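You operate a simulated robot arm through the tools that you are given. There is no shell and no other tool.

You run a simulated robot arm. Do the job below in one go: nothing can be reset, and whatever is moved stays where it is left.

Task
Put things in order on the top of the check bench. At the end: the brown brass brush stands on top of the grey box of buckles; the brown card tube stands where the brown brass brush stood; the white roller stands where the black rubber buffer stood; the orange logger stands where the white roller stood; the black rubber buffer from the top of the check bench is on the beige plywood board; whatever was shut is shut again. Leave all else as you found it, and nothing knocked over.

Only the result counts: the job must be done as asked and must still hold three seconds after the hand-in. Knocking over, shifting, dropping, spilling or breaking anything else fails it.

Robot
A 6-joint arm with a two-finger parallel gripper, fixed in place. Base frame: the origin is on the floor under the middle of its stand, x ahead of it, y to its left, z up; the work surface is at about z = 880. Units: mm, degrees, N and s.
With the tool pointing down near the work surface it reaches from about 240 to 640 mm from the base axis. Its first joint turns from -66.0 to 66.0 degrees. Payload 2.7 kg.
The tool frame sits at the grasp point between the pads (the TCP): z along the fingers, y along the line on which they close. The tips reach 23 mm beyond it. Largest opening 94 mm; finger width 38, thickness 10; the body of the gripper, 54 by 96 mm, starts 39 mm behind the TCP.
Orientation is told as [roll, pitch, yaw] about the base's x, y, z axes, in that order, counted from this pose: with the fingers straight down and closing along the base's y, the tool's x points along the base's -x, its y along +y and its z along -z.

Tools
- The arm moves only by the tool jog_arm. Its argument "targets" is a list that holds one entry, the list of rows, each a list of 7 numbers: the shift along the tool's x, y, z in cm, then the turn, a rotation vector about the tool's x, y, z in degrees, then the closure, from 0 (fully open) to 1 (shut). In form: [[[x, y, z, wx, wy, wz, jaw], ...]]. A call has 1 to 20 rows; each row is the pose to reach, as a shift and turn from the pose commanded when the call began, along the tool's axes at that moment. A row lasts 0.2 s, in which the tool goes at most 50 mm and 8.6 degrees; a call with a longer step from one row to the next is refused whole, and so is a gripper value outside its range. Where a pose cannot be reached the arm comes as near as it can. A force on the tool above 40 N (or 10 N above the force at the start of the call, whichever is more), or a blocked arm, ends the call early, and 0.2 s more pass. Each finger travels about 45 mm/s and halts on what it meets, pressing with about 30 N; the grip force reading is that of the motor and also rises with nothing between the fingers. The clock runs only during rows and for 0.2 s after the last one: add rows that repeat a pose to give the fingers time. It gives the time, the measured TCP pose, the force on the tool (base axes), the opening and the grip force at its end, in the units of the frame above (readings bear some noise), with the torque about the TCP (base axes, N m) and any sound that the robot's microphone picked up.
- Cameras (640 x 400 px; columns grow to the right, rows downward): "scene" is fixed at [79.5, -430.1, 1423.6]; the picture's right is [0.78, -0.63, 0.00], its down [-0.25, -0.31, -0.92] and it looks along [0.58, 0.71, -0.40] (base axes); focal length 358 px, centre (320, 200). "wrist" rides on the gripper at [87, 16, -74] in the tool frame; the picture's right is [-0.18, 0.98, 0.00], its down [-0.58, -0.11, -0.81] and it looks along [-0.79, -0.15, 0.59] (tool axes); focal length 243 px, centre (320, 200). There is no depth. A picture from a camera that has moved, and an enlarged one, comes with that camera's place and axes in the base frame and with its lens.
- get_image(camera): a new picture of that camera. The clock stands still meanwhile.
- zoom(camera, box): a new picture of the part [left, top, right, bottom] of that camera's present view, enlarged. The clock stands still meanwhile.
- sign_off(): hands the job in; it is judged then, once.

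Nothing tells you positions but the pictures and the camera data. Unless the task says otherwise, let go and move clear before handing in.

The tools are called after "Request:" as a command line: name --argument value ..., lists and objects as JSON in quotes. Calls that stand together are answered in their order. jog_arm: Moves the arm, as the interface text tells. Its arguments: {"type":"object","properties":{"targets":{"type":"array"}},"required":["targets"]} The other tools are called the same way: get_image (camera) takes a picture; zoom (camera, box) takes an enlarged picture of a part of a camera's view; sign_off () hands the job in.

At the start:

```text
time: 0.0
tool_pos: [318.6, 149.0, 1214.8]
ee_rot: [0.0, 0.1, 0.2]
ft_force: [0.4, 0.3, -0.1]
torque: [0.01, -0.01, 0.05]
gripper_width: 93.9
grasp_force: 0.0
```

scene: 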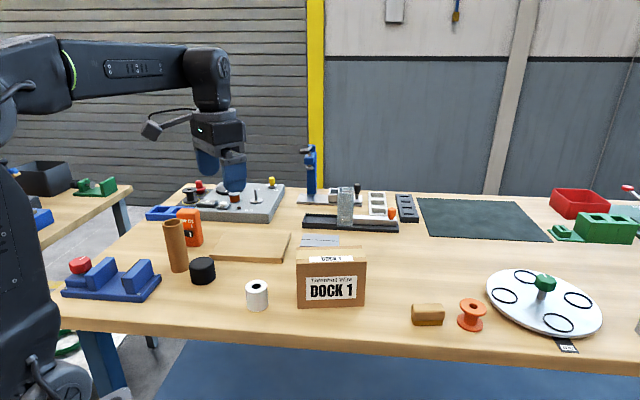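
wrist: 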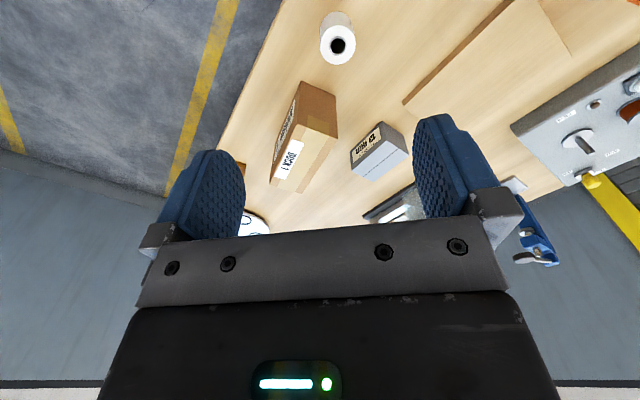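

I see a bench with a brown card tube, black buffer, white roller, a DOCK 1 carton, a brown brush, an orange spool and a turntable, plus an orange logger near a blue item and a plywood board. I'll zoom in to identify each one before moving.

Request:
zoom --camera "scene" --box '[40, 170, 300, 330]'

Request:
zoom --camera "scene" --box '[280, 140, 440, 240]'

Request:
zoom --camera "scene" --box '[380, 230, 620, 380]'

Request:
zoom --camera "wrist" --box '[240, 0, 560, 200]'

Request:
zoom --camera "scene" --box '[240, 220, 400, 320]'

```text
2.46 times, centred on (170, 250) of scene
camera zoom: at [79.5, -430.1, 1423.6], right [0.78, -0.63, 0.0], down [-0.25, -0.31, -0.92], along [0.58, 0.71, -0.4], focal length 881 px, centre (689, 77)
```

zoom: 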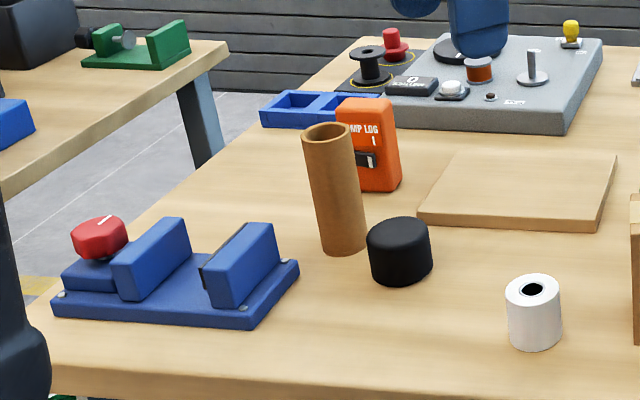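

```text
4.00 times, centred on (360, 190) of scene
camera zoom: at [79.5, -430.1, 1423.6], right [0.78, -0.63, 0.0], down [-0.25, -0.31, -0.92], along [0.58, 0.71, -0.4], focal length 1432 px, centre (160, 240)
```

zoom: 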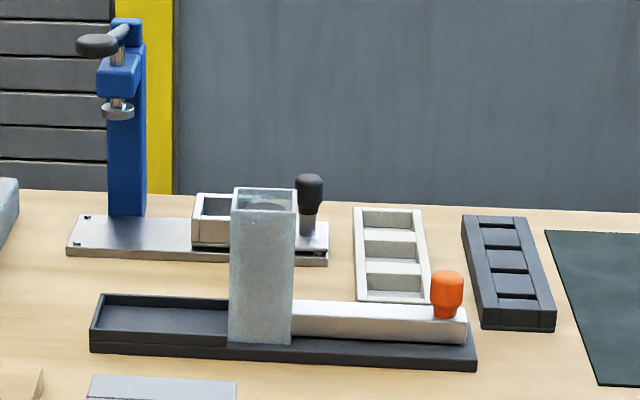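

```text
2.67 times, centred on (500, 305) of scene
camera zoom: at [79.5, -430.1, 1423.6], right [0.78, -0.63, 0.0], down [-0.25, -0.31, -0.92], along [0.58, 0.71, -0.4], focal length 954 px, centre (-160, -80)
```

zoom: 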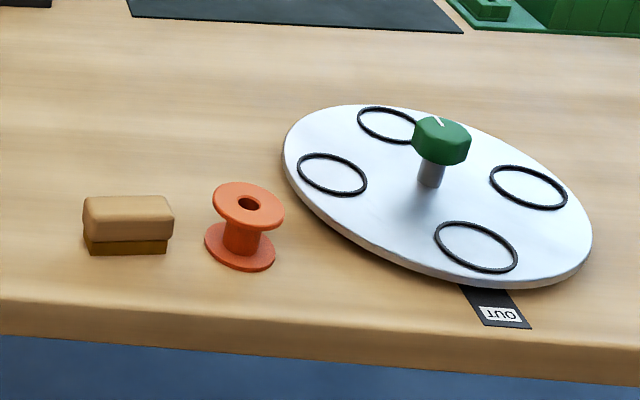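

```text
2.00 times, centred on (400, 100) of wrist
camera zoom: at [232.2, 164.4, 1289.5], right [0.18, 0.98, 0.0], down [0.58, -0.11, 0.81], along [0.79, -0.15, -0.59], focal length 485 px, centre (160, 400)
```

zoom: 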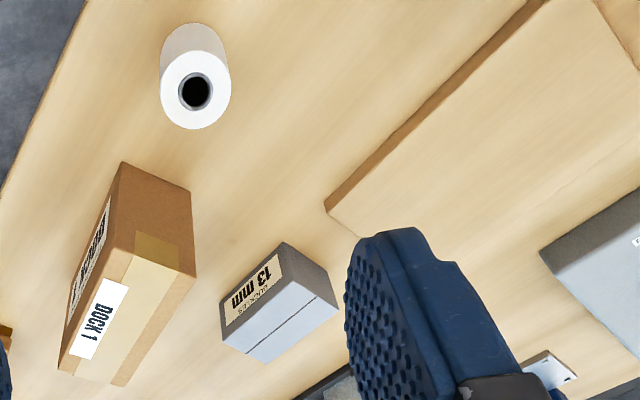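

```text
4.00 times, centred on (320, 270) of scene
camera zoom: at [79.5, -430.1, 1423.6], right [0.78, -0.63, 0.0], down [-0.25, -0.31, -0.92], along [0.58, 0.71, -0.4], focal length 1432 px, centre (320, -80)
```

zoom: 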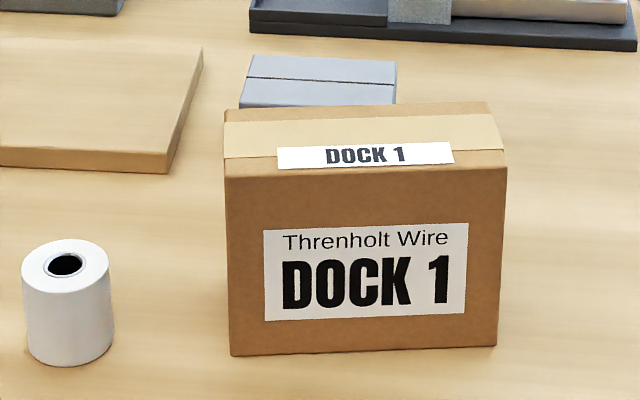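

The grey box of buckles is behind the DOCK 1 carton, around (600, 220). The brush is near (640, -107), the tube near (293, 424), the buffer near (325, 347), the roller near (379, 165) and the logger near (366, 520). I'll move up high towards the brush and look with the wrist camera to pin it down.

Request:
jog_arm --targets '[[[-2.25, -3, 1.25, 0, 0, 0, 0], [-4.5, -6, 2.5, 0, 0, 0, 0], [-6.75, -9, 3.75, 0, 0, 0, 0], [-9, -12, 5, 0, 0, 0, 0], [-11.25, -15, 6.25, 0, 0, 0, 0], [-13.5, -18, 7.5, 0, 0, 0, 0], [-15.75, -21, 8.75, 0, 0, 0, 0], [-18, -24, 10, 0, 0, 0, 0], [-18, -24, 10, 0, 0, 0, 0]]]'

Request:
get_image --camera "wrist"

Request:
get_image --camera "scene"

```text
time: 2.0
tool_pos: [499.4, -91.8, 1115.5]
ee_rot: [0.0, -0.1, 0.2]
ft_force: [-0.3, 0.2, -0.6]
torque: [0.01, -0.03, 0.0]
gripper_width: 93.9
grasp_force: 0.0
```

```text
taken
camera wrist: at [413.3, -76.1, 1189.3], right [0.18, 0.98, 0.0], down [0.58, -0.11, 0.81], along [0.79, -0.15, -0.59], focal length 243 px, centre (320, 200)
```

wrist: 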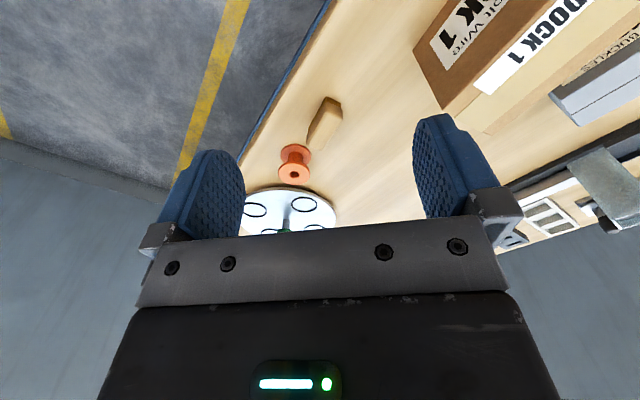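

```text
taken
```

scene: 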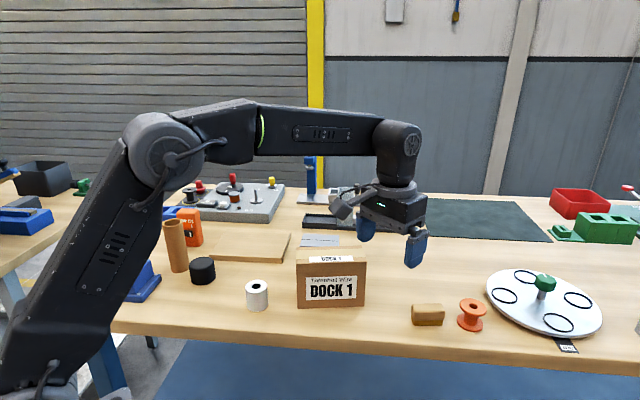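

Now a closer look at the brush, carton, box of buckles and spool from the wrist camera.

Request:
zoom --camera "wrist" --box '[240, 70, 400, 170]'

Request:
zoom --camera "wrist" --box '[400, 0, 640, 150]'

Request:
zoom --camera "scene" --box '[400, 280, 500, 342.5]'

```text
4.00 times, centred on (320, 120) of wrist
camera zoom: at [413.3, -76.1, 1189.3], right [0.18, 0.98, 0.0], down [0.58, -0.11, 0.81], along [0.79, -0.15, -0.59], focal length 970 px, centre (320, 520)
```

zoom: 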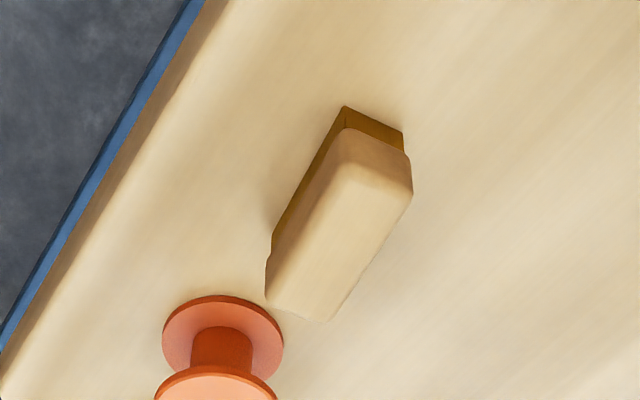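

```text
2.67 times, centred on (520, 75) of wrist
camera zoom: at [413.3, -76.1, 1189.3], right [0.18, 0.98, 0.0], down [0.58, -0.11, 0.81], along [0.79, -0.15, -0.59], focal length 647 px, centre (-213, 533)
```

zoom: 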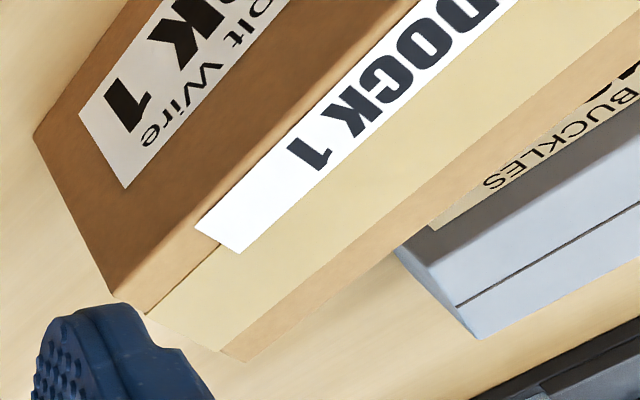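

```text
6.40 times, centred on (450, 311) of scene
camera zoom: at [79.5, -430.1, 1423.6], right [0.78, -0.63, 0.0], down [-0.25, -0.31, -0.92], along [0.58, 0.71, -0.4], focal length 2290 px, centre (-512, -512)
```

zoom: 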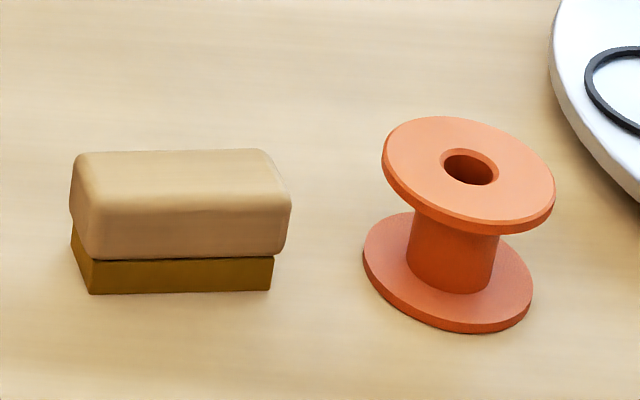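

The brush's footprint is about 60 x 22 mm, centred near (628, -111), with its long axis at about -38° yaw. Next I'll slide sideways at this height to view the buckle box.

Request:
jog_arm --targets '[[[0, 4.4, 0, 0, 0, 0, 0], [0, 8.8, 0, 0, 0, 0, 0], [0, 13.2, 0, 0, 0, 0, 0], [0, 17.6, 0, 0, 0, 0, 0], [0, 22, 0, 0, 0, 0, 0], [0, 26.4, 0, 0, 0, 0, 0], [0, 30.8, 0, 0, 0, 0, 0], [0, 30.8, 0, 0, 0, 0, 0]]]'

Request:
get_image --camera "wrist"

Request:
zoom --camera "wrist" --box '[220, 60, 420, 185]'

```text
time: 3.8
tool_pos: [498.7, 215.9, 1116.2]
ee_rot: [0.1, 0.0, 0.1]
ft_force: [-0.7, 0.2, 0.4]
torque: [0.02, 0.05, 0.0]
gripper_width: 93.8
grasp_force: 0.1
```

```text
taken
camera wrist: at [412.3, 233.3, 1190.8], right [0.18, 0.98, 0.0], down [0.58, -0.11, 0.81], along [0.79, -0.15, -0.59], focal length 243 px, centre (320, 200)
```

wrist: 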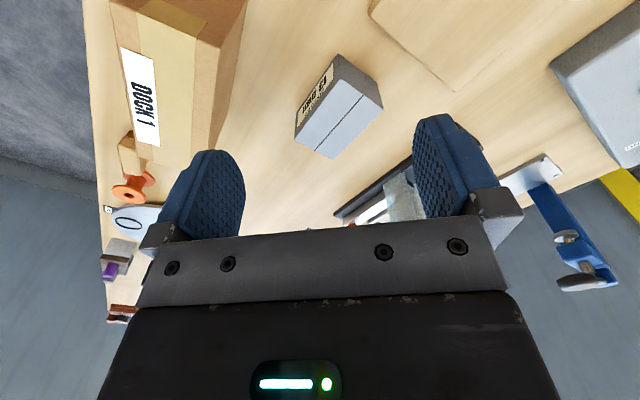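

```text
3.20 times, centred on (320, 122) of wrist
camera zoom: at [412.3, 233.3, 1190.8], right [0.18, 0.98, 0.0], down [0.58, -0.11, 0.81], along [0.79, -0.15, -0.59], focal length 776 px, centre (320, 448)
```

zoom: 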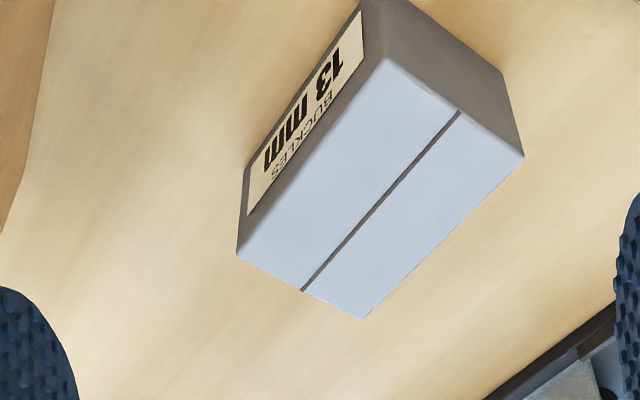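

The buckle box top is at z ≈ 941, about 96 x 64 mm, centred near (599, 219), with its long axis at about -44°. I'll check how big the wrist camera's body is, for clearance.

Request:
zoom --camera "scene" --box '[240, 130, 400, 230]'

Request:
zoom --camera "wrist" --box '[80, 0, 260, 112.5]'

```text
4.00 times, centred on (320, 180) of scene
camera zoom: at [79.5, -430.1, 1423.6], right [0.78, -0.63, 0.0], down [-0.25, -0.31, -0.92], along [0.58, 0.71, -0.4], focal length 1432 px, centre (320, 280)
```

zoom: 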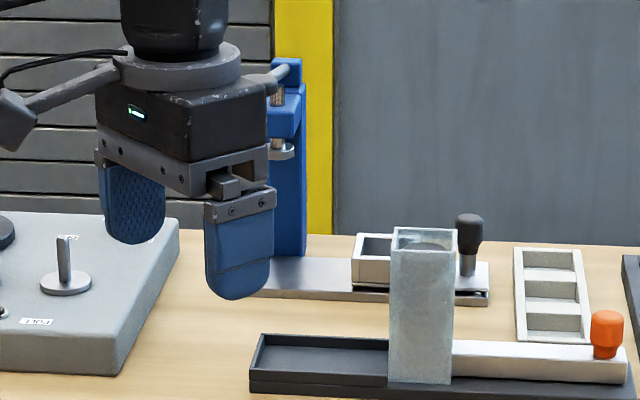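

```text
3.56 times, centred on (170, 56) of wrist
camera zoom: at [412.3, 233.3, 1190.8], right [0.18, 0.98, 0.0], down [0.58, -0.11, 0.81], along [0.79, -0.15, -0.59], focal length 863 px, centre (853, 711)
```

zoom: 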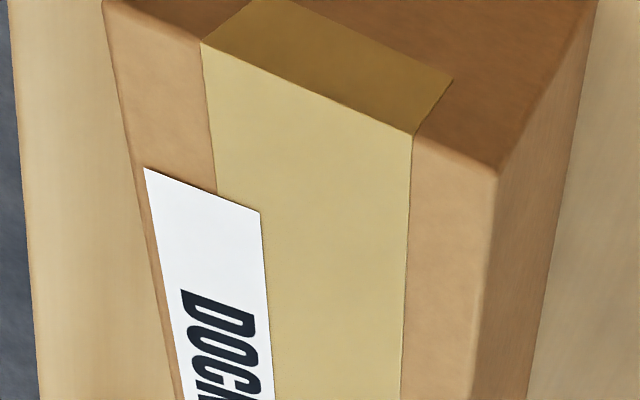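

The camera body is small, so clearance to the carton is fine. I'll go above the brush with the gripper yawed -38° so the jaws close across its short side.

Request:
jog_arm --targets '[[[-1.2, -3.27, 0, 0, 0, 3.8, 0], [-2.4, -6.54, 0, 0, 0, 7.6, 0], [-3.6, -9.81, 0, 0, 0, 11.4, 0], [-4.8, -13.08, 0, 0, 0, 15.2, 0], [-6.0, -16.35, 0, 0, 0, 19, 0], [-7.2, -19.62, 0, 0, 0, 22.8, 0], [-8.4, -22.89, 0, 0, 0, 26.6, 0], [-9.6, -26.16, 0, 0, 0, 30.4, 0], [-10.8, -29.43, 0, 0, 0, 34.2, 0], [-12, -32.7, 0, 0, 0, 38, 0], [-12, -32.7, 0, 0, 0, 38, 0]]]'

Request:
get_image --camera "wrist"

Request:
get_image --camera "scene"

```text
time: 6.2
tool_pos: [594.0, -105.6, 1104.5]
ee_rot: [0.0, -0.1, -37.9]
ft_force: [1.1, -0.7, 0.5]
torque: [0.0, 0.02, 0.0]
gripper_width: 94.1
grasp_force: 0.0
out of reach, approached as far as the arm can: row 9, 10, 11
```

```text
taken
camera wrist: at [534.4, -40.9, 1178.3], right [0.75, 0.66, 0.0], down [0.39, -0.44, 0.81], along [0.53, -0.6, -0.59], focal length 243 px, centre (320, 200)
```

wrist: 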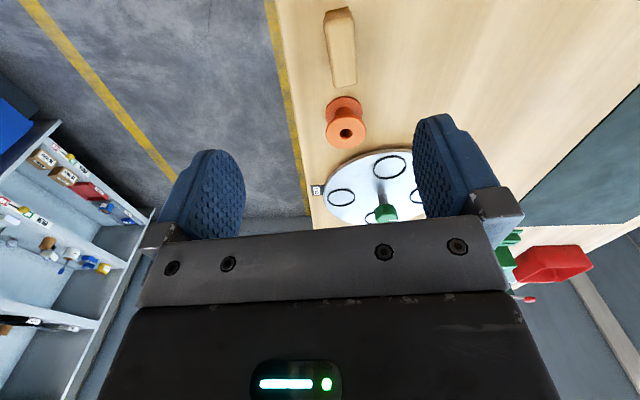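

```text
taken
```

scene: 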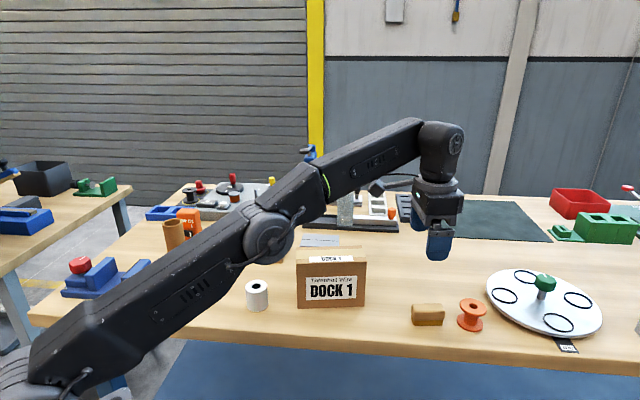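

Reach is limited at this height, about 603 mm at z ≈ 1104, and it should grow lower down. I'll zoom in on the brush to refine its position first.

Request:
zoom --camera "wrist" --box '[280, 0, 440, 100]'

```text
4.00 times, centred on (360, 50) of wrist
camera zoom: at [534.4, -40.9, 1178.3], right [0.75, 0.66, 0.0], down [0.39, -0.44, 0.81], along [0.53, -0.6, -0.59], focal length 970 px, centre (160, 800)
```

zoom: 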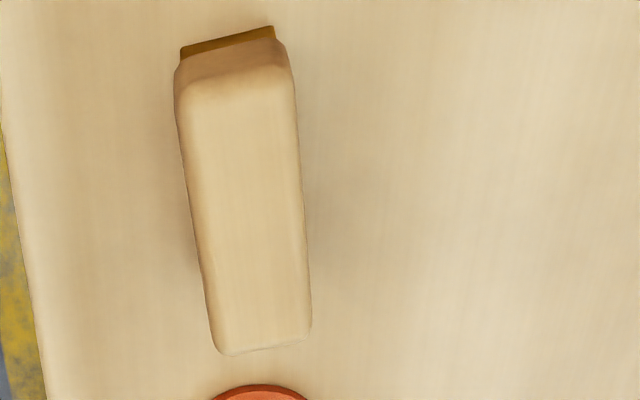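

The brush centre refines to about (626, -110), with its long axis at about -37°. I'll descend part way, where the reach is longer, and check the pose.

Request:
jog_arm --targets '[[[0, 0, 2.5, 0, 0, 0, 0], [0, 0, 5, 0, 0, 0, 0], [0, 0, 7.5, 0, 0, 0, 0], [0, 0, 10, 0, 0, 0, 0], [0, 0, 12.5, 0, 0, 0, 0], [0, 0, 12.5, 0, 0, 0, 0]]]'

```text
time: 7.6
tool_pos: [593.5, -107.2, 979.2]
ee_rot: [0.0, -0.1, -37.7]
ft_force: [0.8, 0.8, 0.0]
torque: [-0.01, 0.03, 0.02]
gripper_width: 93.9
grasp_force: 0.0
```

Request:
jog_arm --targets '[[[-1.26, 0.86, 1.0, 0, 0, 0, 0], [-2.52, 1.72, 1.9, 0, 0, 0, 0], [-2.52, 1.72, 1.9, 0, 0, 0, 0]]]'

Request:
get_image --camera "wrist"

Request:
get_image --camera "scene"

```text
time: 8.4
tool_pos: [622.6, -109.0, 960.9]
ee_rot: [0.0, 0.0, -37.7]
ft_force: [0.7, 0.0, -0.7]
torque: [0.04, -0.03, 0.03]
gripper_width: 93.8
grasp_force: 0.0
```

```text
taken
camera wrist: at [563.7, -43.1, 1034.7], right [0.75, 0.66, 0.0], down [0.39, -0.44, 0.81], along [0.53, -0.6, -0.59], focal length 243 px, centre (320, 200)
```

wrist: 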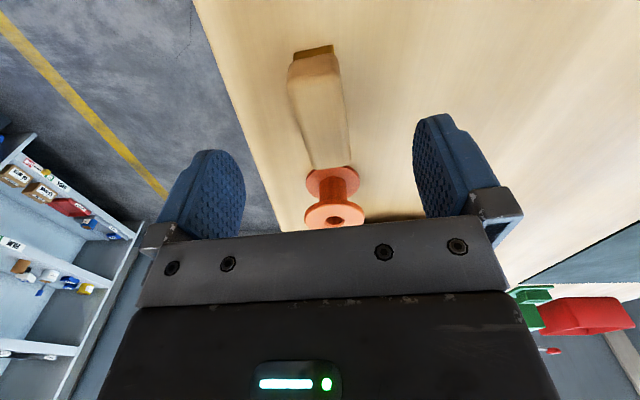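

```text
taken
```

scene: 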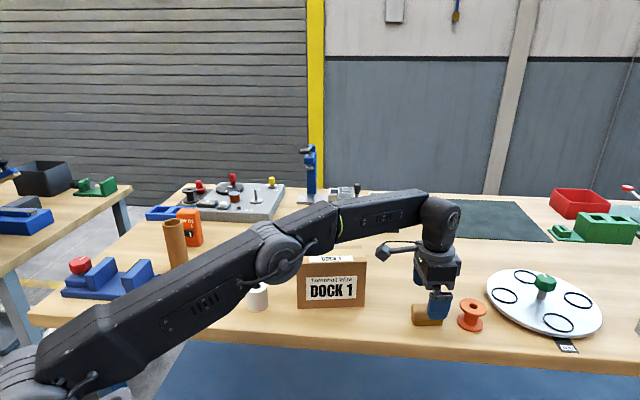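

The jaws straddle the brush. I'm descending to grip the wooden body, with the tips a few millimetres above the bench, and then closing.

Request:
jog_arm --targets '[[[-0.1, 0.1, 1.5, 0, 0, 0, 0], [-0.2, 0.1, 3.0, 0, 0, 0, 0], [-0.2, 0.1, 4.4, 0, 0, 0, 0], [-0.2, 0.1, 5.3, 0, 0, 0, 0], [-0.2, 0.1, 5.3, 0, 0, 0, 0]]]'

Request:
zoom --camera "scene" --box '[370, 240, 530, 340]'

```text
time: 9.6
tool_pos: [625.2, -109.7, 907.3]
ee_rot: [0.1, -0.1, -37.8]
ft_force: [-0.4, -0.6, 1.1]
torque: [0.01, -0.03, 0.02]
gripper_width: 94.0
grasp_force: 0.1
```

```text
4.00 times, centred on (450, 290) of scene
camera zoom: at [79.5, -430.1, 1423.6], right [0.78, -0.63, 0.0], down [-0.25, -0.31, -0.92], along [0.58, 0.71, -0.4], focal length 1432 px, centre (-200, -160)
```

zoom: 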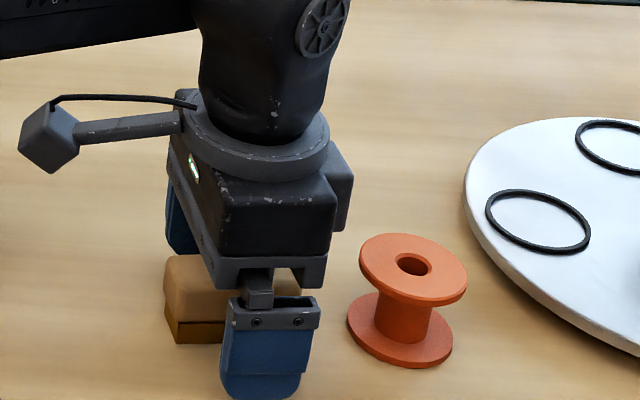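

Request:
jog_arm --targets '[[[0, 0, 0, 0, 0, 0, 1], [0, 0, 0, 0, 0, 0, 1], [0, 0, 0, 0, 0, 0, 1], [0, 0, 0, 0, 0, 0, 1], [0, 0, 0, 0, 0, 0, 1], [0, 0, 0, 0, 0, 0, 1]]]'

Request:
zoom --camera "scene" --box '[370, 240, 530, 340]'

```text
time: 11.0
tool_pos: [625.0, -108.1, 907.5]
ee_rot: [0.0, 0.0, -37.8]
ft_force: [-0.1, 0.3, 0.0]
torque: [0.01, -0.01, 0.06]
gripper_width: 27.6
grasp_force: 30.0
```

```text
4.00 times, centred on (450, 290) of scene
camera zoom: at [79.5, -430.1, 1423.6], right [0.78, -0.63, 0.0], down [-0.25, -0.31, -0.92], along [0.58, 0.71, -0.4], focal length 1432 px, centre (-200, -160)
```

zoom: 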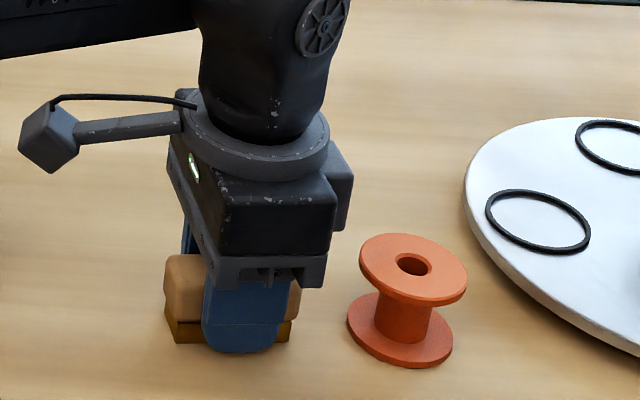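

The brush is gripped at 27.6 mm. I'm lifting it straight up and then retracting a little to stay within reach, before carrying it over the carton.

Request:
jog_arm --targets '[[[0, 0, -1.0, 0, 0, 0, 1], [0, 0, -3.0, 0, 0, 0, 1], [0.91, -0.45, -6.2, 0, 0, 0, 1], [1.82, -0.91, -9.4, 0, 0, 0, 1], [2.74, -1.36, -12.6, 0, 0, 0, 1], [3.65, -1.82, -15.75, 0, 0, 0, 1], [3.65, -1.82, -15.75, 0, 0, 0, 1]]]'

Request:
get_image --camera "scene"

```text
time: 12.6
tool_pos: [584.5, -100.9, 1066.5]
ee_rot: [0.0, 0.0, -37.9]
ft_force: [-1.1, 0.5, -0.1]
torque: [0.03, 0.02, -0.04]
gripper_width: 0.0
grasp_force: 30.3
```

```text
taken
```

scene: 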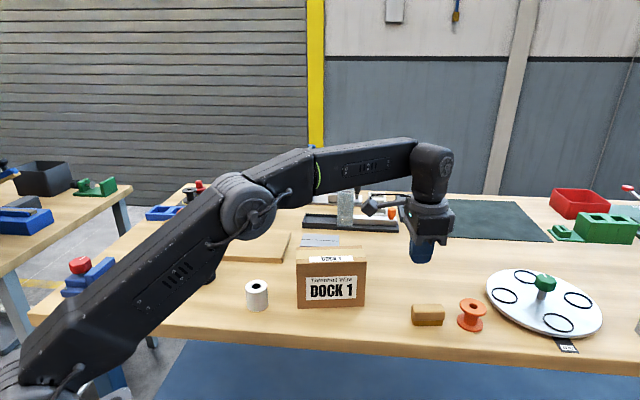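

The brush slipped out: the gripper is now empty and the brush is still on the bench. I'll check whether it moved and look more closely at its shape.

Request:
zoom --camera "scene" --box '[400, 280, 500, 342.5]'

Request:
get_image --camera "wrist"

Request:
zoom --camera "wrist" --box '[280, 0, 400, 75]'

```text
6.40 times, centred on (450, 311) of scene
camera zoom: at [79.5, -430.1, 1423.6], right [0.78, -0.63, 0.0], down [-0.25, -0.31, -0.92], along [0.58, 0.71, -0.4], focal length 2290 px, centre (-512, -512)
```

zoom: 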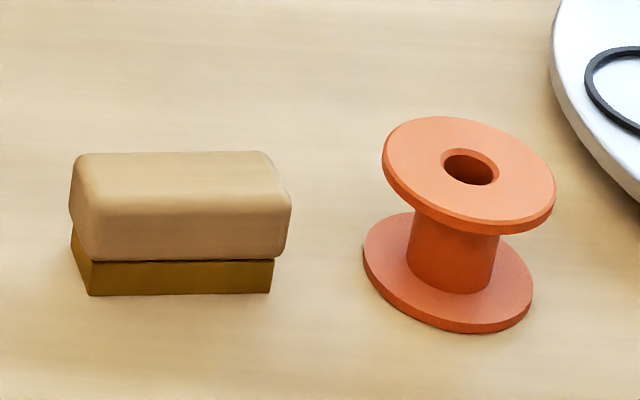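

```text
taken
camera wrist: at [526.0, -34.8, 1140.9], right [0.75, 0.66, 0.0], down [0.39, -0.44, 0.81], along [0.53, -0.6, -0.59], focal length 243 px, centre (320, 200)
```

wrist: 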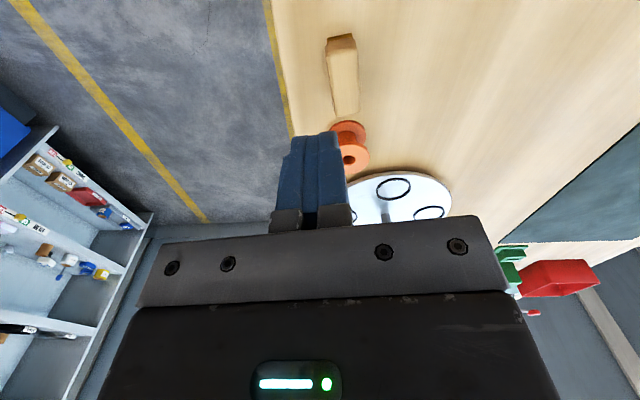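

```text
5.33 times, centred on (340, 38) of wrist
camera zoom: at [526.0, -34.8, 1140.9], right [0.75, 0.66, 0.0], down [0.39, -0.44, 0.81], along [0.53, -0.6, -0.59], focal length 1294 px, centre (213, 1067)
```

zoom: 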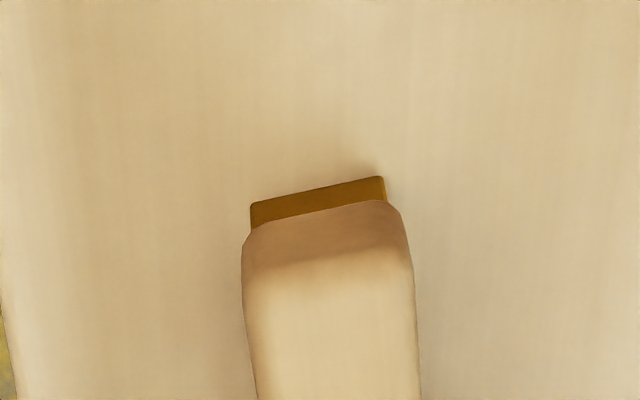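

The brush hasn't moved, so the grip simply slipped. I'll reopen, go back down slightly deeper, regrip, and lift very slowly while watching force and opening.

Request:
jog_arm --targets '[[[0, 0, 0, 0, 0, 0, 0], [0, 0, 0, 0, 0, 0, 0], [0, 0, 0, 0, 0, 0, 0], [0, 0, 0, 0, 0, 0, 0], [-0.74, 0.37, 2.43, 0, 0, 0, 0], [-1.48, 0.74, 4.86, 0, 0, 0, 0], [-2.22, 1.11, 7.29, 0, 0, 0, 0], [-2.96, 1.48, 9.72, 0, 0, 0, 0], [-3.78, 1.88, 12.15, 0, 0, 0, 0], [-3.78, 1.88, 12.15, 0, 0, 0, 0]]]'

Request:
get_image --camera "wrist"

Request:
zoom --camera "scene" --box '[370, 240, 530, 340]'

```text
time: 14.8
tool_pos: [625.8, -108.4, 943.7]
ee_rot: [0.0, 0.0, -37.9]
ft_force: [-0.2, 0.0, -0.1]
torque: [-0.02, -0.02, -0.02]
gripper_width: 94.2
grasp_force: 0.0
```

```text
taken
camera wrist: at [568.1, -43.3, 1018.1], right [0.75, 0.66, 0.0], down [0.39, -0.44, 0.81], along [0.53, -0.6, -0.59], focal length 243 px, centre (320, 200)
```

wrist: 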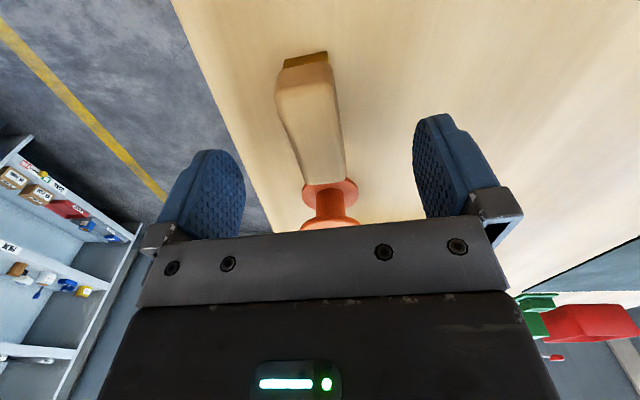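

```text
4.00 times, centred on (450, 290) of scene
camera zoom: at [79.5, -430.1, 1423.6], right [0.78, -0.63, 0.0], down [-0.25, -0.31, -0.92], along [0.58, 0.71, -0.4], focal length 1432 px, centre (-200, -160)
```

zoom: 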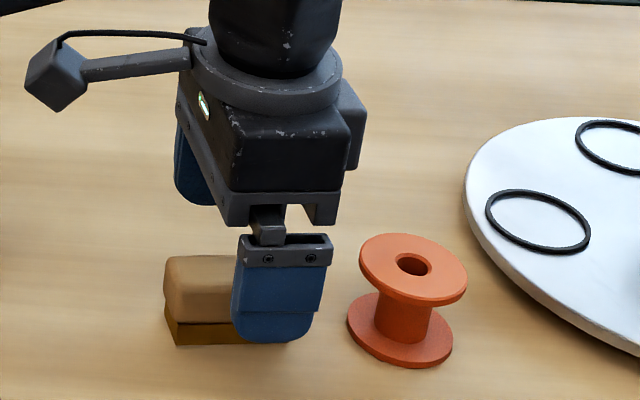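

Request:
jog_arm --targets '[[[0, 0, 1.5, 0, 0, 0, 0], [0, 0, 2.7, 0, 0, 0, 0], [0, 0, 3.5, 0, 0, 0, 0], [0, 0, 3.9, 0, 0, 0, 0], [0, 0, 3.9, 0, 0, 0, 1], [0, 0, 3.9, 0, 0, 0, 1], [0, 0, 3.9, 0, 0, 0, 1], [0, 0, 3.9, 0, 0, 0, 1], [0, 0, 3.9, 0, 0, 0, 1], [0, 0, 3.9, 0, 0, 0, 1], [0, 0, 3.9, 0, 0, 0, 1]]]'

Request:
jog_arm --targets '[[[0, 0, -0.1, 0, 0, 0, 1], [0, 0, -0.2, 0, 0, 0, 1], [0, 0, -0.3, 0, 0, 0, 1], [0, 0, -0.4, 0, 0, 0, 1], [0, 0, -0.4, 0, 0, 0, 1]]]'

Request:
zoom --camera "scene" --box '[370, 240, 530, 340]'

```text
time: 17.2
tool_pos: [625.9, -108.3, 903.9]
ee_rot: [0.0, 0.0, -37.8]
ft_force: [1.5, -0.4, -0.2]
torque: [-0.01, -0.02, 0.01]
gripper_width: 27.8
grasp_force: 30.4
```

```text
time: 18.4
tool_pos: [626.9, -108.9, 908.2]
ee_rot: [0.0, 0.0, -37.8]
ft_force: [0.8, 0.3, -0.6]
torque: [0.01, 0.0, 0.0]
gripper_width: 27.6
grasp_force: 30.4
```

```text
4.00 times, centred on (450, 290) of scene
camera zoom: at [79.5, -430.1, 1423.6], right [0.78, -0.63, 0.0], down [-0.25, -0.31, -0.92], along [0.58, 0.71, -0.4], focal length 1432 px, centre (-200, -160)
```

zoom: 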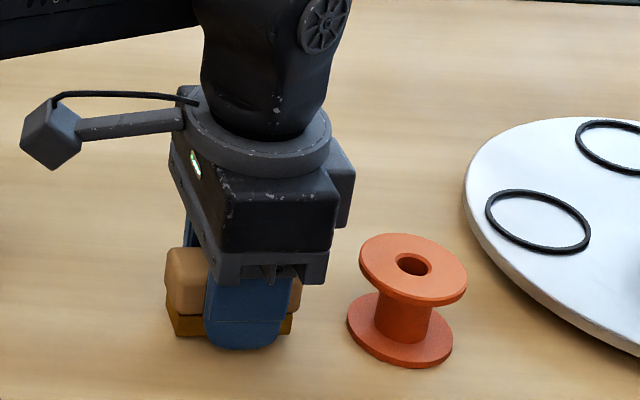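

The brush lifted this time, so slow motion works. I'll keep lifting gently with small steps.

Request:
jog_arm --targets '[[[0, 0, -0.1, 0, 0, 0, 1], [0, 0, -0.25, 0, 0, 0, 1], [0, 0, -0.45, 0, 0, 0, 1], [0, 0, -0.7, 0, 0, 0, 1], [0, 0, -1.0, 0, 0, 0, 1], [0, 0, -1.3, 0, 0, 0, 1], [0, 0, -1.6, 0, 0, 0, 1], [0, 0, -1.9, 0, 0, 0, 1], [0, 0, -2.2, 0, 0, 0, 1], [0, 0, -2.45, 0, 0, 0, 1], [0, 0, -2.65, 0, 0, 0, 1], [0, 0, -2.8, 0, 0, 0, 1], [0, 0, -2.9, 0, 0, 0, 1], [0, 0, -2.9, 0, 0, 0, 1]]]'

Request:
zoom --camera "scene" --box '[370, 240, 530, 340]'

```text
time: 21.4
tool_pos: [626.2, -109.6, 936.9]
ee_rot: [0.0, 0.1, -37.9]
ft_force: [-0.3, -0.2, -0.1]
torque: [0.0, -0.01, 0.05]
gripper_width: 27.6
grasp_force: 30.0
```

```text
4.00 times, centred on (450, 290) of scene
camera zoom: at [79.5, -430.1, 1423.6], right [0.78, -0.63, 0.0], down [-0.25, -0.31, -0.92], along [0.58, 0.71, -0.4], focal length 1432 px, centre (-200, -160)
```

zoom: 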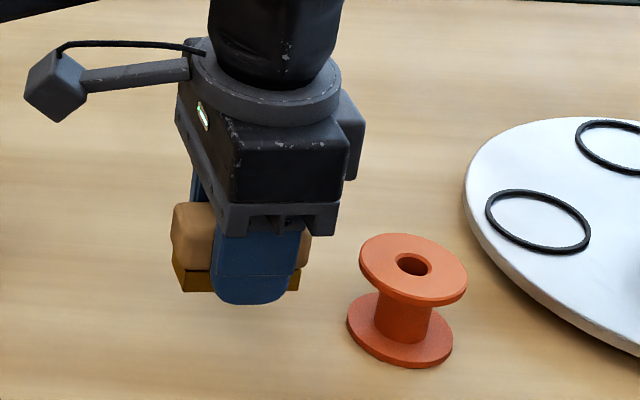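

Request:
jog_arm --targets '[[[0.04, -0.02, -0.12, 0, 0, 0, 1], [0.11, -0.05, -0.37, 0, 0, 0, 1], [0.22, -0.11, -0.74, 0, 0, 0, 1], [0.37, -0.18, -1.23, 0, 0, 0, 1], [0.55, -0.27, -1.85, 0, 0, 0, 1], [0.73, -0.36, -2.46, 0, 0, 0, 1], [0.95, -0.47, -3.2, 0, 0, 0, 1], [1.17, -0.58, -3.94, 0, 0, 0, 1], [1.39, -0.69, -4.67, 0, 0, 0, 1], [1.61, -0.8, -5.41, 0, 0, 0, 1], [1.83, -0.91, -6.15, 0, 0, 0, 1], [2.04, -1.02, -6.89, 0, 0, 0, 1], [2.26, -1.13, -7.63, 0, 0, 0, 1], [2.48, -1.24, -8.36, 0, 0, 0, 1], [2.7, -1.35, -9.1, 0, 0, 0, 1], [2.92, -1.46, -9.84, 0, 0, 0, 1], [3.14, -1.57, -10.58, 0, 0, 0, 1], [3.36, -1.67, -11.32, 0, 0, 0, 1], [3.54, -1.77, -11.93, 0, 0, 0, 1], [3.65, -1.82, -12.3, 0, 0, 0, 1]]]'

Request:
zoom --camera "scene" --box '[370, 200, 530, 300]'

Request:
get_image --camera "wrist"

```text
time: 25.6
tool_pos: [585.6, -101.0, 1061.6]
ee_rot: [0.0, -0.1, -37.7]
ft_force: [-0.4, -0.5, -0.8]
torque: [0.02, 0.01, 0.0]
gripper_width: 27.4
grasp_force: 29.8
```

```text
4.00 times, centred on (450, 250) of scene
camera zoom: at [79.5, -430.1, 1423.6], right [0.78, -0.63, 0.0], down [-0.25, -0.31, -0.92], along [0.58, 0.71, -0.4], focal length 1432 px, centre (-200, 0)
```

zoom: 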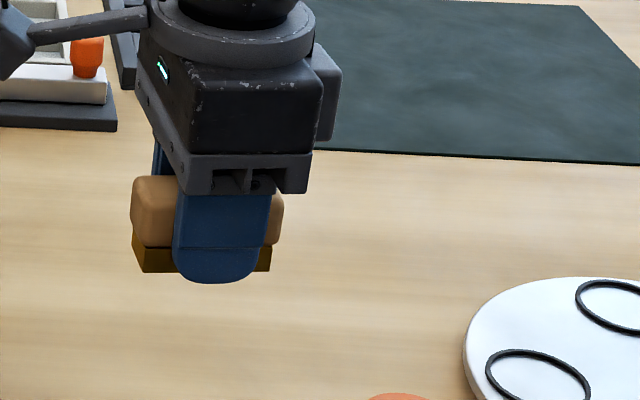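

```text
taken
camera wrist: at [527.5, -35.5, 1135.1], right [0.75, 0.66, 0.0], down [0.39, -0.44, 0.81], along [0.53, -0.6, -0.59], focal length 243 px, centre (320, 200)
```

wrist: 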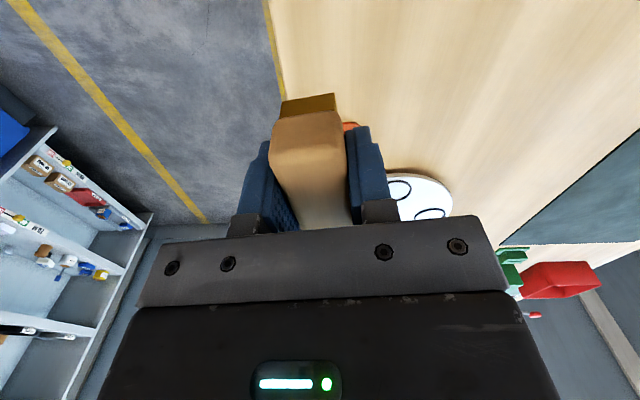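

The brush is held steadily, with its base about 25 mm below the TCP. I'm carrying it smoothly over the carton towards the buckle box, turning it to match the box.

Request:
jog_arm --targets '[[[0.16, 0.18, 0, 0, 0, 0.06, 1], [0.51, 0.57, 0, 0, 0, 0.18, 1], [1.03, 1.15, 0, 0, 0, 0.35, 1], [1.75, 1.95, 0, 0, 0, 0.6, 1], [2.67, 2.98, 0, 0, 0, 0.9, 1], [3.81, 4.24, 0, 0, 0, 1.3, 1], [5.04, 5.61, 0, 0, 0, 1.7, 1], [6.38, 7.1, 0, 0, 0, 2.2, 1], [7.71, 8.59, 0, 0, 0, 2.6, 1], [9.05, 10.08, 0, 0, 0, 3.1, 1], [10.39, 11.56, 0, 0, 0, 3.5, 1], [11.72, 13.05, 0, 0, 0, 4.0, 1], [13.06, 14.54, 0, 0, 0, 4.4, 1], [14.4, 16.03, 0, 0, 0, 4.9, 1], [15.63, 17.4, 0, 0, 0, 5.3, 1], [16.87, 18.78, 0, 0, 0, 5.7, 1], [18.1, 20.15, 0, 0, 0, 6.2, 1], [19.13, 21.3, 0, 0, 0, 6.5, 1], [19.95, 22.21, 0, 0, 0, 6.8, 1], [20.57, 22.9, 0, 0, 0, 7, 1]]]'

Request:
get_image --camera "wrist"

Request:
get_image --camera "scene"

```text
time: 29.8
tool_pos: [563.8, 204.8, 1061.8]
ee_rot: [0.0, 0.1, -44.9]
ft_force: [-0.6, -0.8, -0.7]
torque: [0.0, -0.03, 0.04]
gripper_width: 27.6
grasp_force: 30.5
```

```text
taken
camera wrist: at [513.8, 277.7, 1135.0], right [0.82, 0.57, 0.0], down [0.34, -0.49, 0.81], along [0.46, -0.66, -0.59], focal length 243 px, centre (320, 200)
```

wrist: 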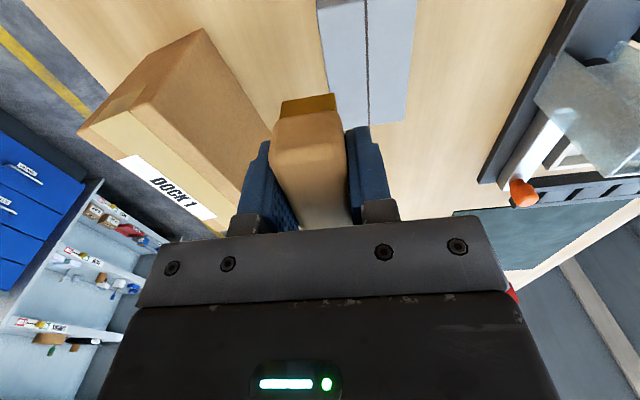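

```text
taken
```

scene: 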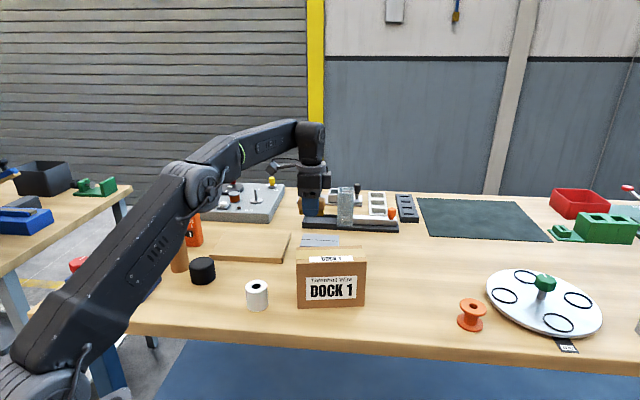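

Request:
zoom --camera "wrist" --box '[260, 0, 450, 118.75]'

```text
3.37 times, centred on (355, 59) of wrist
camera zoom: at [513.8, 277.7, 1135.0], right [0.82, 0.57, 0.0], down [0.34, -0.49, 0.81], along [0.46, -0.66, -0.59], focal length 817 px, centre (202, 673)
```

zoom: 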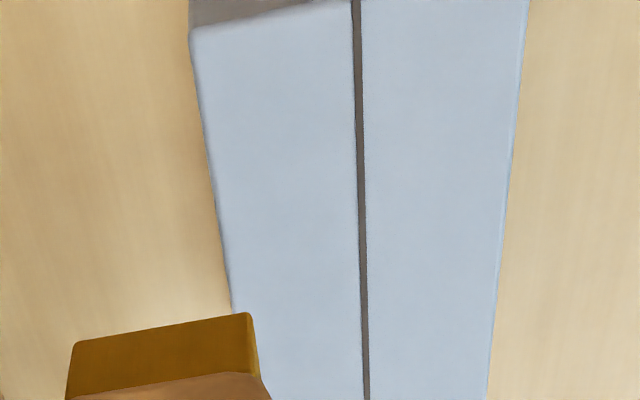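

The seam confirms the box's centre line, through about (599, 219) at -44.5°. I'm descending gently and extending to a spot slightly robot-side of the box centre to stay within reach.

Request:
jog_arm --targets '[[[0, 0, 0.1, 0, 0, 0, 1], [0, 0, 0.4, 0, 0, 0, 1], [0, 0, 0.9, 0, 0, 0, 1], [0, 0, 1.6, 0, 0, 0, 1], [0, 0, 2.4, 0, 0, 0, 1], [0, 0, 3.2, 0, 0, 0, 1], [0, 0, 4.0, 0, 0, 0, 1], [0, 0, 4.7, 0, 0, 0, 1], [0, 0, 5.3, 0, 0, 0, 1], [0, 0, 5.7, 0, 0, 0, 1], [-0.06, 0.14, 6.0, 0, 0, 0, 1], [-0.24, 0.56, 6.3, 0, 0, 0, 1], [-0.48, 1.11, 6.7, 0, 0, 0, 1], [-0.73, 1.67, 7.0, 0, 0, 0, 1], [-0.97, 2.22, 7.3, 0, 0, 0, 1], [-1.15, 2.64, 7.6, 0, 0, 0, 1], [-1.21, 2.78, 7.7, 0, 0, 0, 1], [-1.21, 2.78, 7.7, 0, 0, 0, 1]]]'

Request:
get_image --camera "wrist"

Request:
zoom --camera "scene" --box '[240, 170, 400, 270]'

```text
time: 33.6
tool_pos: [593.0, 216.2, 984.5]
ee_rot: [0.0, 0.1, -44.8]
ft_force: [-0.7, 0.4, -1.4]
torque: [0.03, -0.02, 0.02]
gripper_width: 27.8
grasp_force: 29.8
```

```text
taken
camera wrist: at [542.4, 289.2, 1057.8], right [0.82, 0.57, 0.0], down [0.34, -0.49, 0.81], along [0.46, -0.66, -0.59], focal length 243 px, centre (320, 200)
```

wrist: 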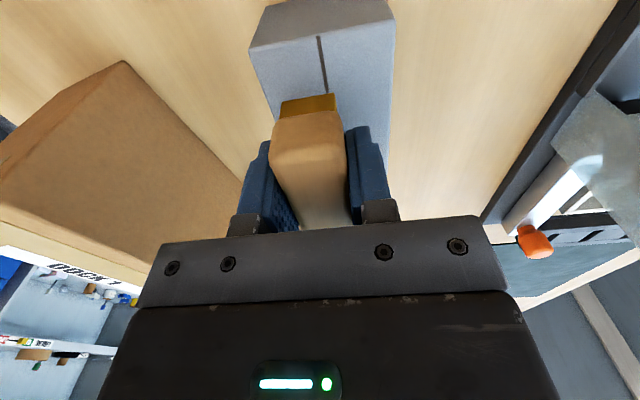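

```text
4.00 times, centred on (320, 220) of scene
camera zoom: at [79.5, -430.1, 1423.6], right [0.78, -0.63, 0.0], down [-0.25, -0.31, -0.92], along [0.58, 0.71, -0.4], focal length 1432 px, centre (320, 120)
```

zoom: 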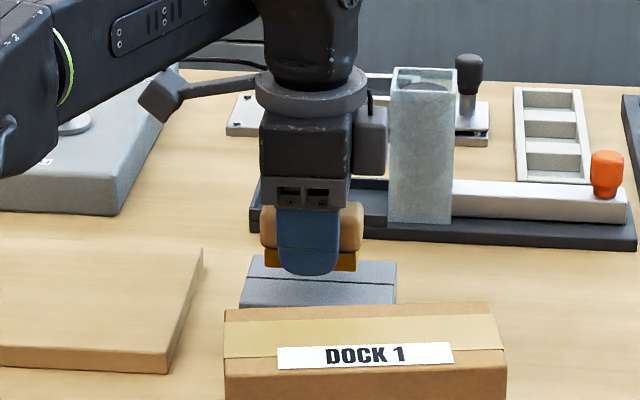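

Well aligned over the box. I'm lowering in small steps until contact.

Request:
jog_arm --targets '[[[0, 0, 0.2, 0, 0, 0, 1], [0, 0, 0.5, 0, 0, 0, 1], [0, 0, 0.8, 0, 0, 0, 1], [0, 0, 1.1, 0, 0, 0, 1], [0, 0, 1.4, 0, 0, 0, 1], [0, 0, 1.55, 0, 0, 0, 1], [0, 0, 1.55, 0, 0, 0, 1]]]'

Request:
zoom --camera "scene" --box '[280, 205, 360, 255]'

Request:
zoom --camera "wrist" --box '[220, 0, 420, 125]'

```text
time: 35.2
tool_pos: [593.6, 216.3, 968.0]
ee_rot: [0.0, 0.0, -44.8]
ft_force: [-1.2, 0.0, -0.6]
torque: [0.03, 0.05, 0.0]
gripper_width: 27.4
grasp_force: 30.2
```

```text
8.00 times, centred on (320, 230) of scene
camera zoom: at [79.5, -430.1, 1423.6], right [0.78, -0.63, 0.0], down [-0.25, -0.31, -0.92], along [0.58, 0.71, -0.4], focal length 2863 px, centre (320, -40)
```

zoom: 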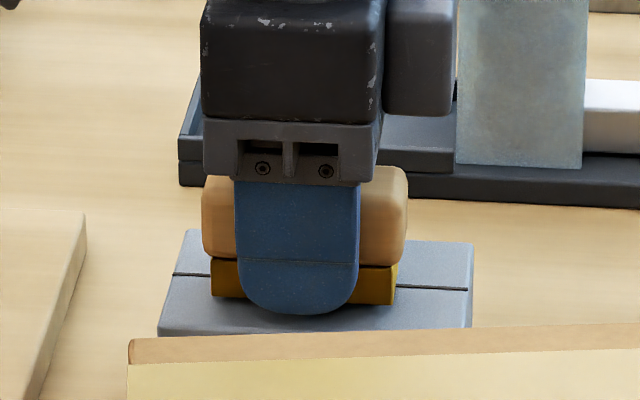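

```text
3.20 times, centred on (320, 62) of wrist
camera zoom: at [542.6, 288.9, 1042.3], right [0.82, 0.57, 0.0], down [0.34, -0.49, 0.81], along [0.46, -0.66, -0.59], focal length 776 px, centre (320, 640)
```

zoom: 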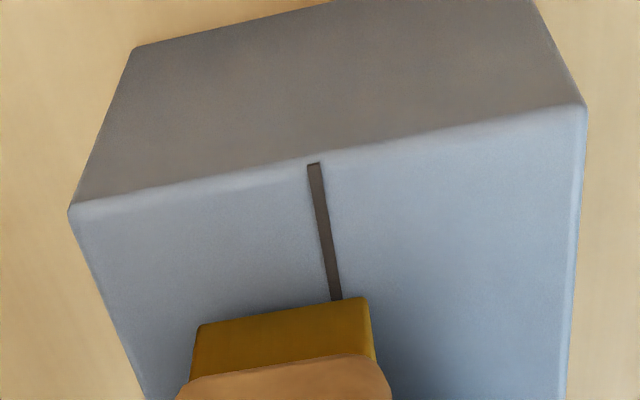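

Request:
jog_arm --targets '[[[0, 0, 0.05, 0, 0, 0, 1], [0, 0, 0.1, 0, 0, 0, 1], [0, 0, 0.15, 0, 0, 0, 1], [0, 0, 0.15, 0, 0, 0, 1]]]'

Request:
zoom --camera "wrist" --box '[220, 0, 420, 125]'

```text
time: 36.2
tool_pos: [592.8, 216.3, 966.0]
ee_rot: [0.0, 0.1, -44.8]
ft_force: [-0.2, -0.4, -0.6]
torque: [-0.01, 0.02, -0.01]
gripper_width: 27.6
grasp_force: 30.1
```

```text
3.20 times, centred on (320, 62) of wrist
camera zoom: at [542.4, 289.0, 1040.9], right [0.82, 0.57, 0.0], down [0.34, -0.49, 0.81], along [0.46, -0.66, -0.59], focal length 776 px, centre (320, 640)
```

zoom: 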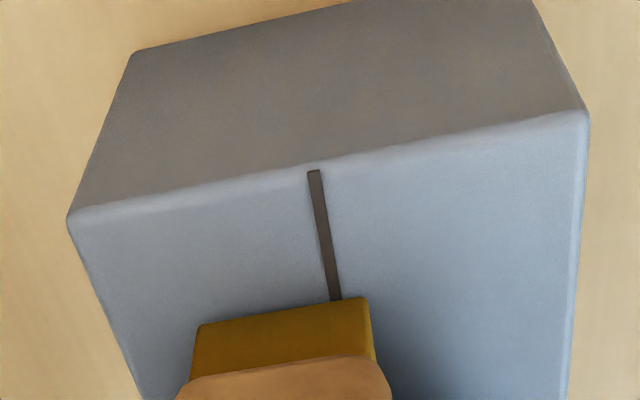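

Request:
jog_arm --targets '[[[0, 0, 0.05, 0, 0, 0, 1], [0, 0, 0.1, 0, 0, 0, 1], [0, 0, 0.1, 0, 0, 0, 1]]]'

Request:
zoom --camera "scene" --box '[280, 205, 360, 255]'

```text
time: 37.0
tool_pos: [592.7, 216.6, 965.1]
ee_rot: [0.0, 0.0, -44.7]
ft_force: [0.0, -1.2, -0.7]
torque: [0.0, -0.01, -0.02]
gripper_width: 27.7
grasp_force: 29.5
```

```text
8.00 times, centred on (320, 230) of scene
camera zoom: at [79.5, -430.1, 1423.6], right [0.78, -0.63, 0.0], down [-0.25, -0.31, -0.92], along [0.58, 0.71, -0.4], focal length 2863 px, centre (320, -40)
```

zoom: 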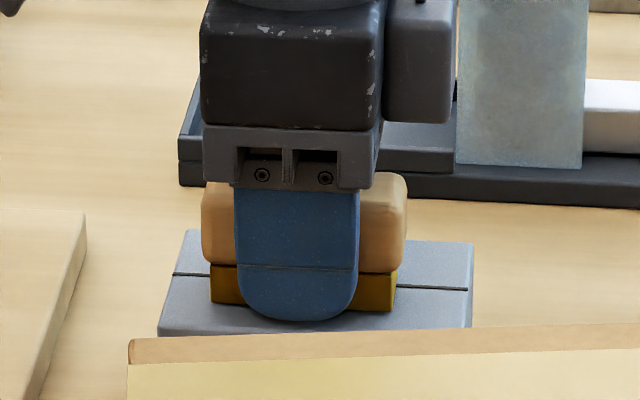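

Request:
jog_arm --targets '[[[0, 0, 0.05, 0, 0, 0, 1], [0, 0, 0.1, 0, 0, 0, 1], [0, 0, 0.1, 0, 0, 0, 1]]]'

```text
time: 37.8
tool_pos: [592.9, 218.2, 964.8]
ee_rot: [0.1, 0.0, -44.8]
ft_force: [0.2, -0.2, -1.0]
torque: [0.01, 0.02, -0.03]
gripper_width: 27.6
grasp_force: 30.4
```

Request:
jog_arm --targets '[[[0, 0, 0.05, 0, 0, 0, 1], [0, 0, 0.1, 0, 0, 0, 1], [0, 0, 0.1, 0, 0, 0, 1]]]'

Request:
zoom --camera "scene" --box '[280, 205, 360, 255]'

Request:
zoom --camera "wrist" --box '[220, 0, 420, 125]'

```text
time: 38.6
tool_pos: [594.0, 216.7, 964.9]
ee_rot: [0.1, 0.0, -44.8]
ft_force: [-1.4, 0.4, 5.2]
torque: [0.0, 0.13, 0.01]
gripper_width: 27.6
grasp_force: 29.9
```

```text
8.00 times, centred on (320, 230) of scene
camera zoom: at [79.4, -430.1, 1423.6], right [0.78, -0.63, 0.0], down [-0.25, -0.31, -0.92], along [0.58, 0.71, -0.4], focal length 2863 px, centre (320, -40)
```

zoom: 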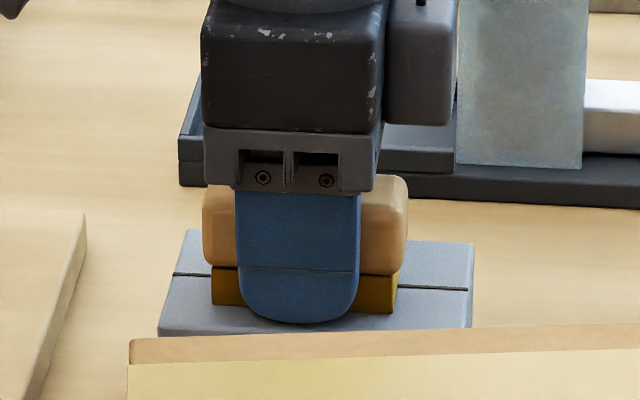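

```text
3.20 times, centred on (320, 62) of wrist
camera zoom: at [542.7, 289.1, 1038.8], right [0.82, 0.57, 0.0], down [0.33, -0.49, 0.81], along [0.46, -0.66, -0.59], focal length 776 px, centre (320, 640)
```

zoom: 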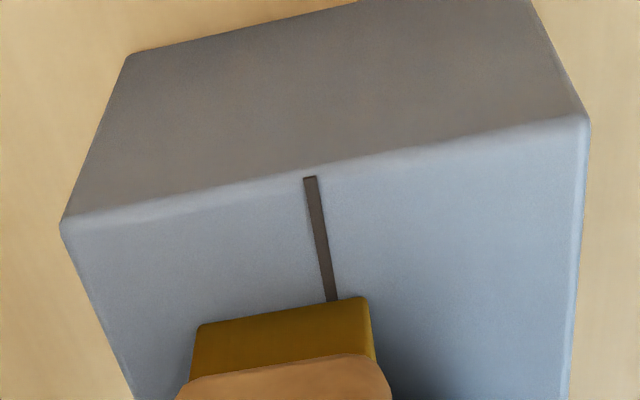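

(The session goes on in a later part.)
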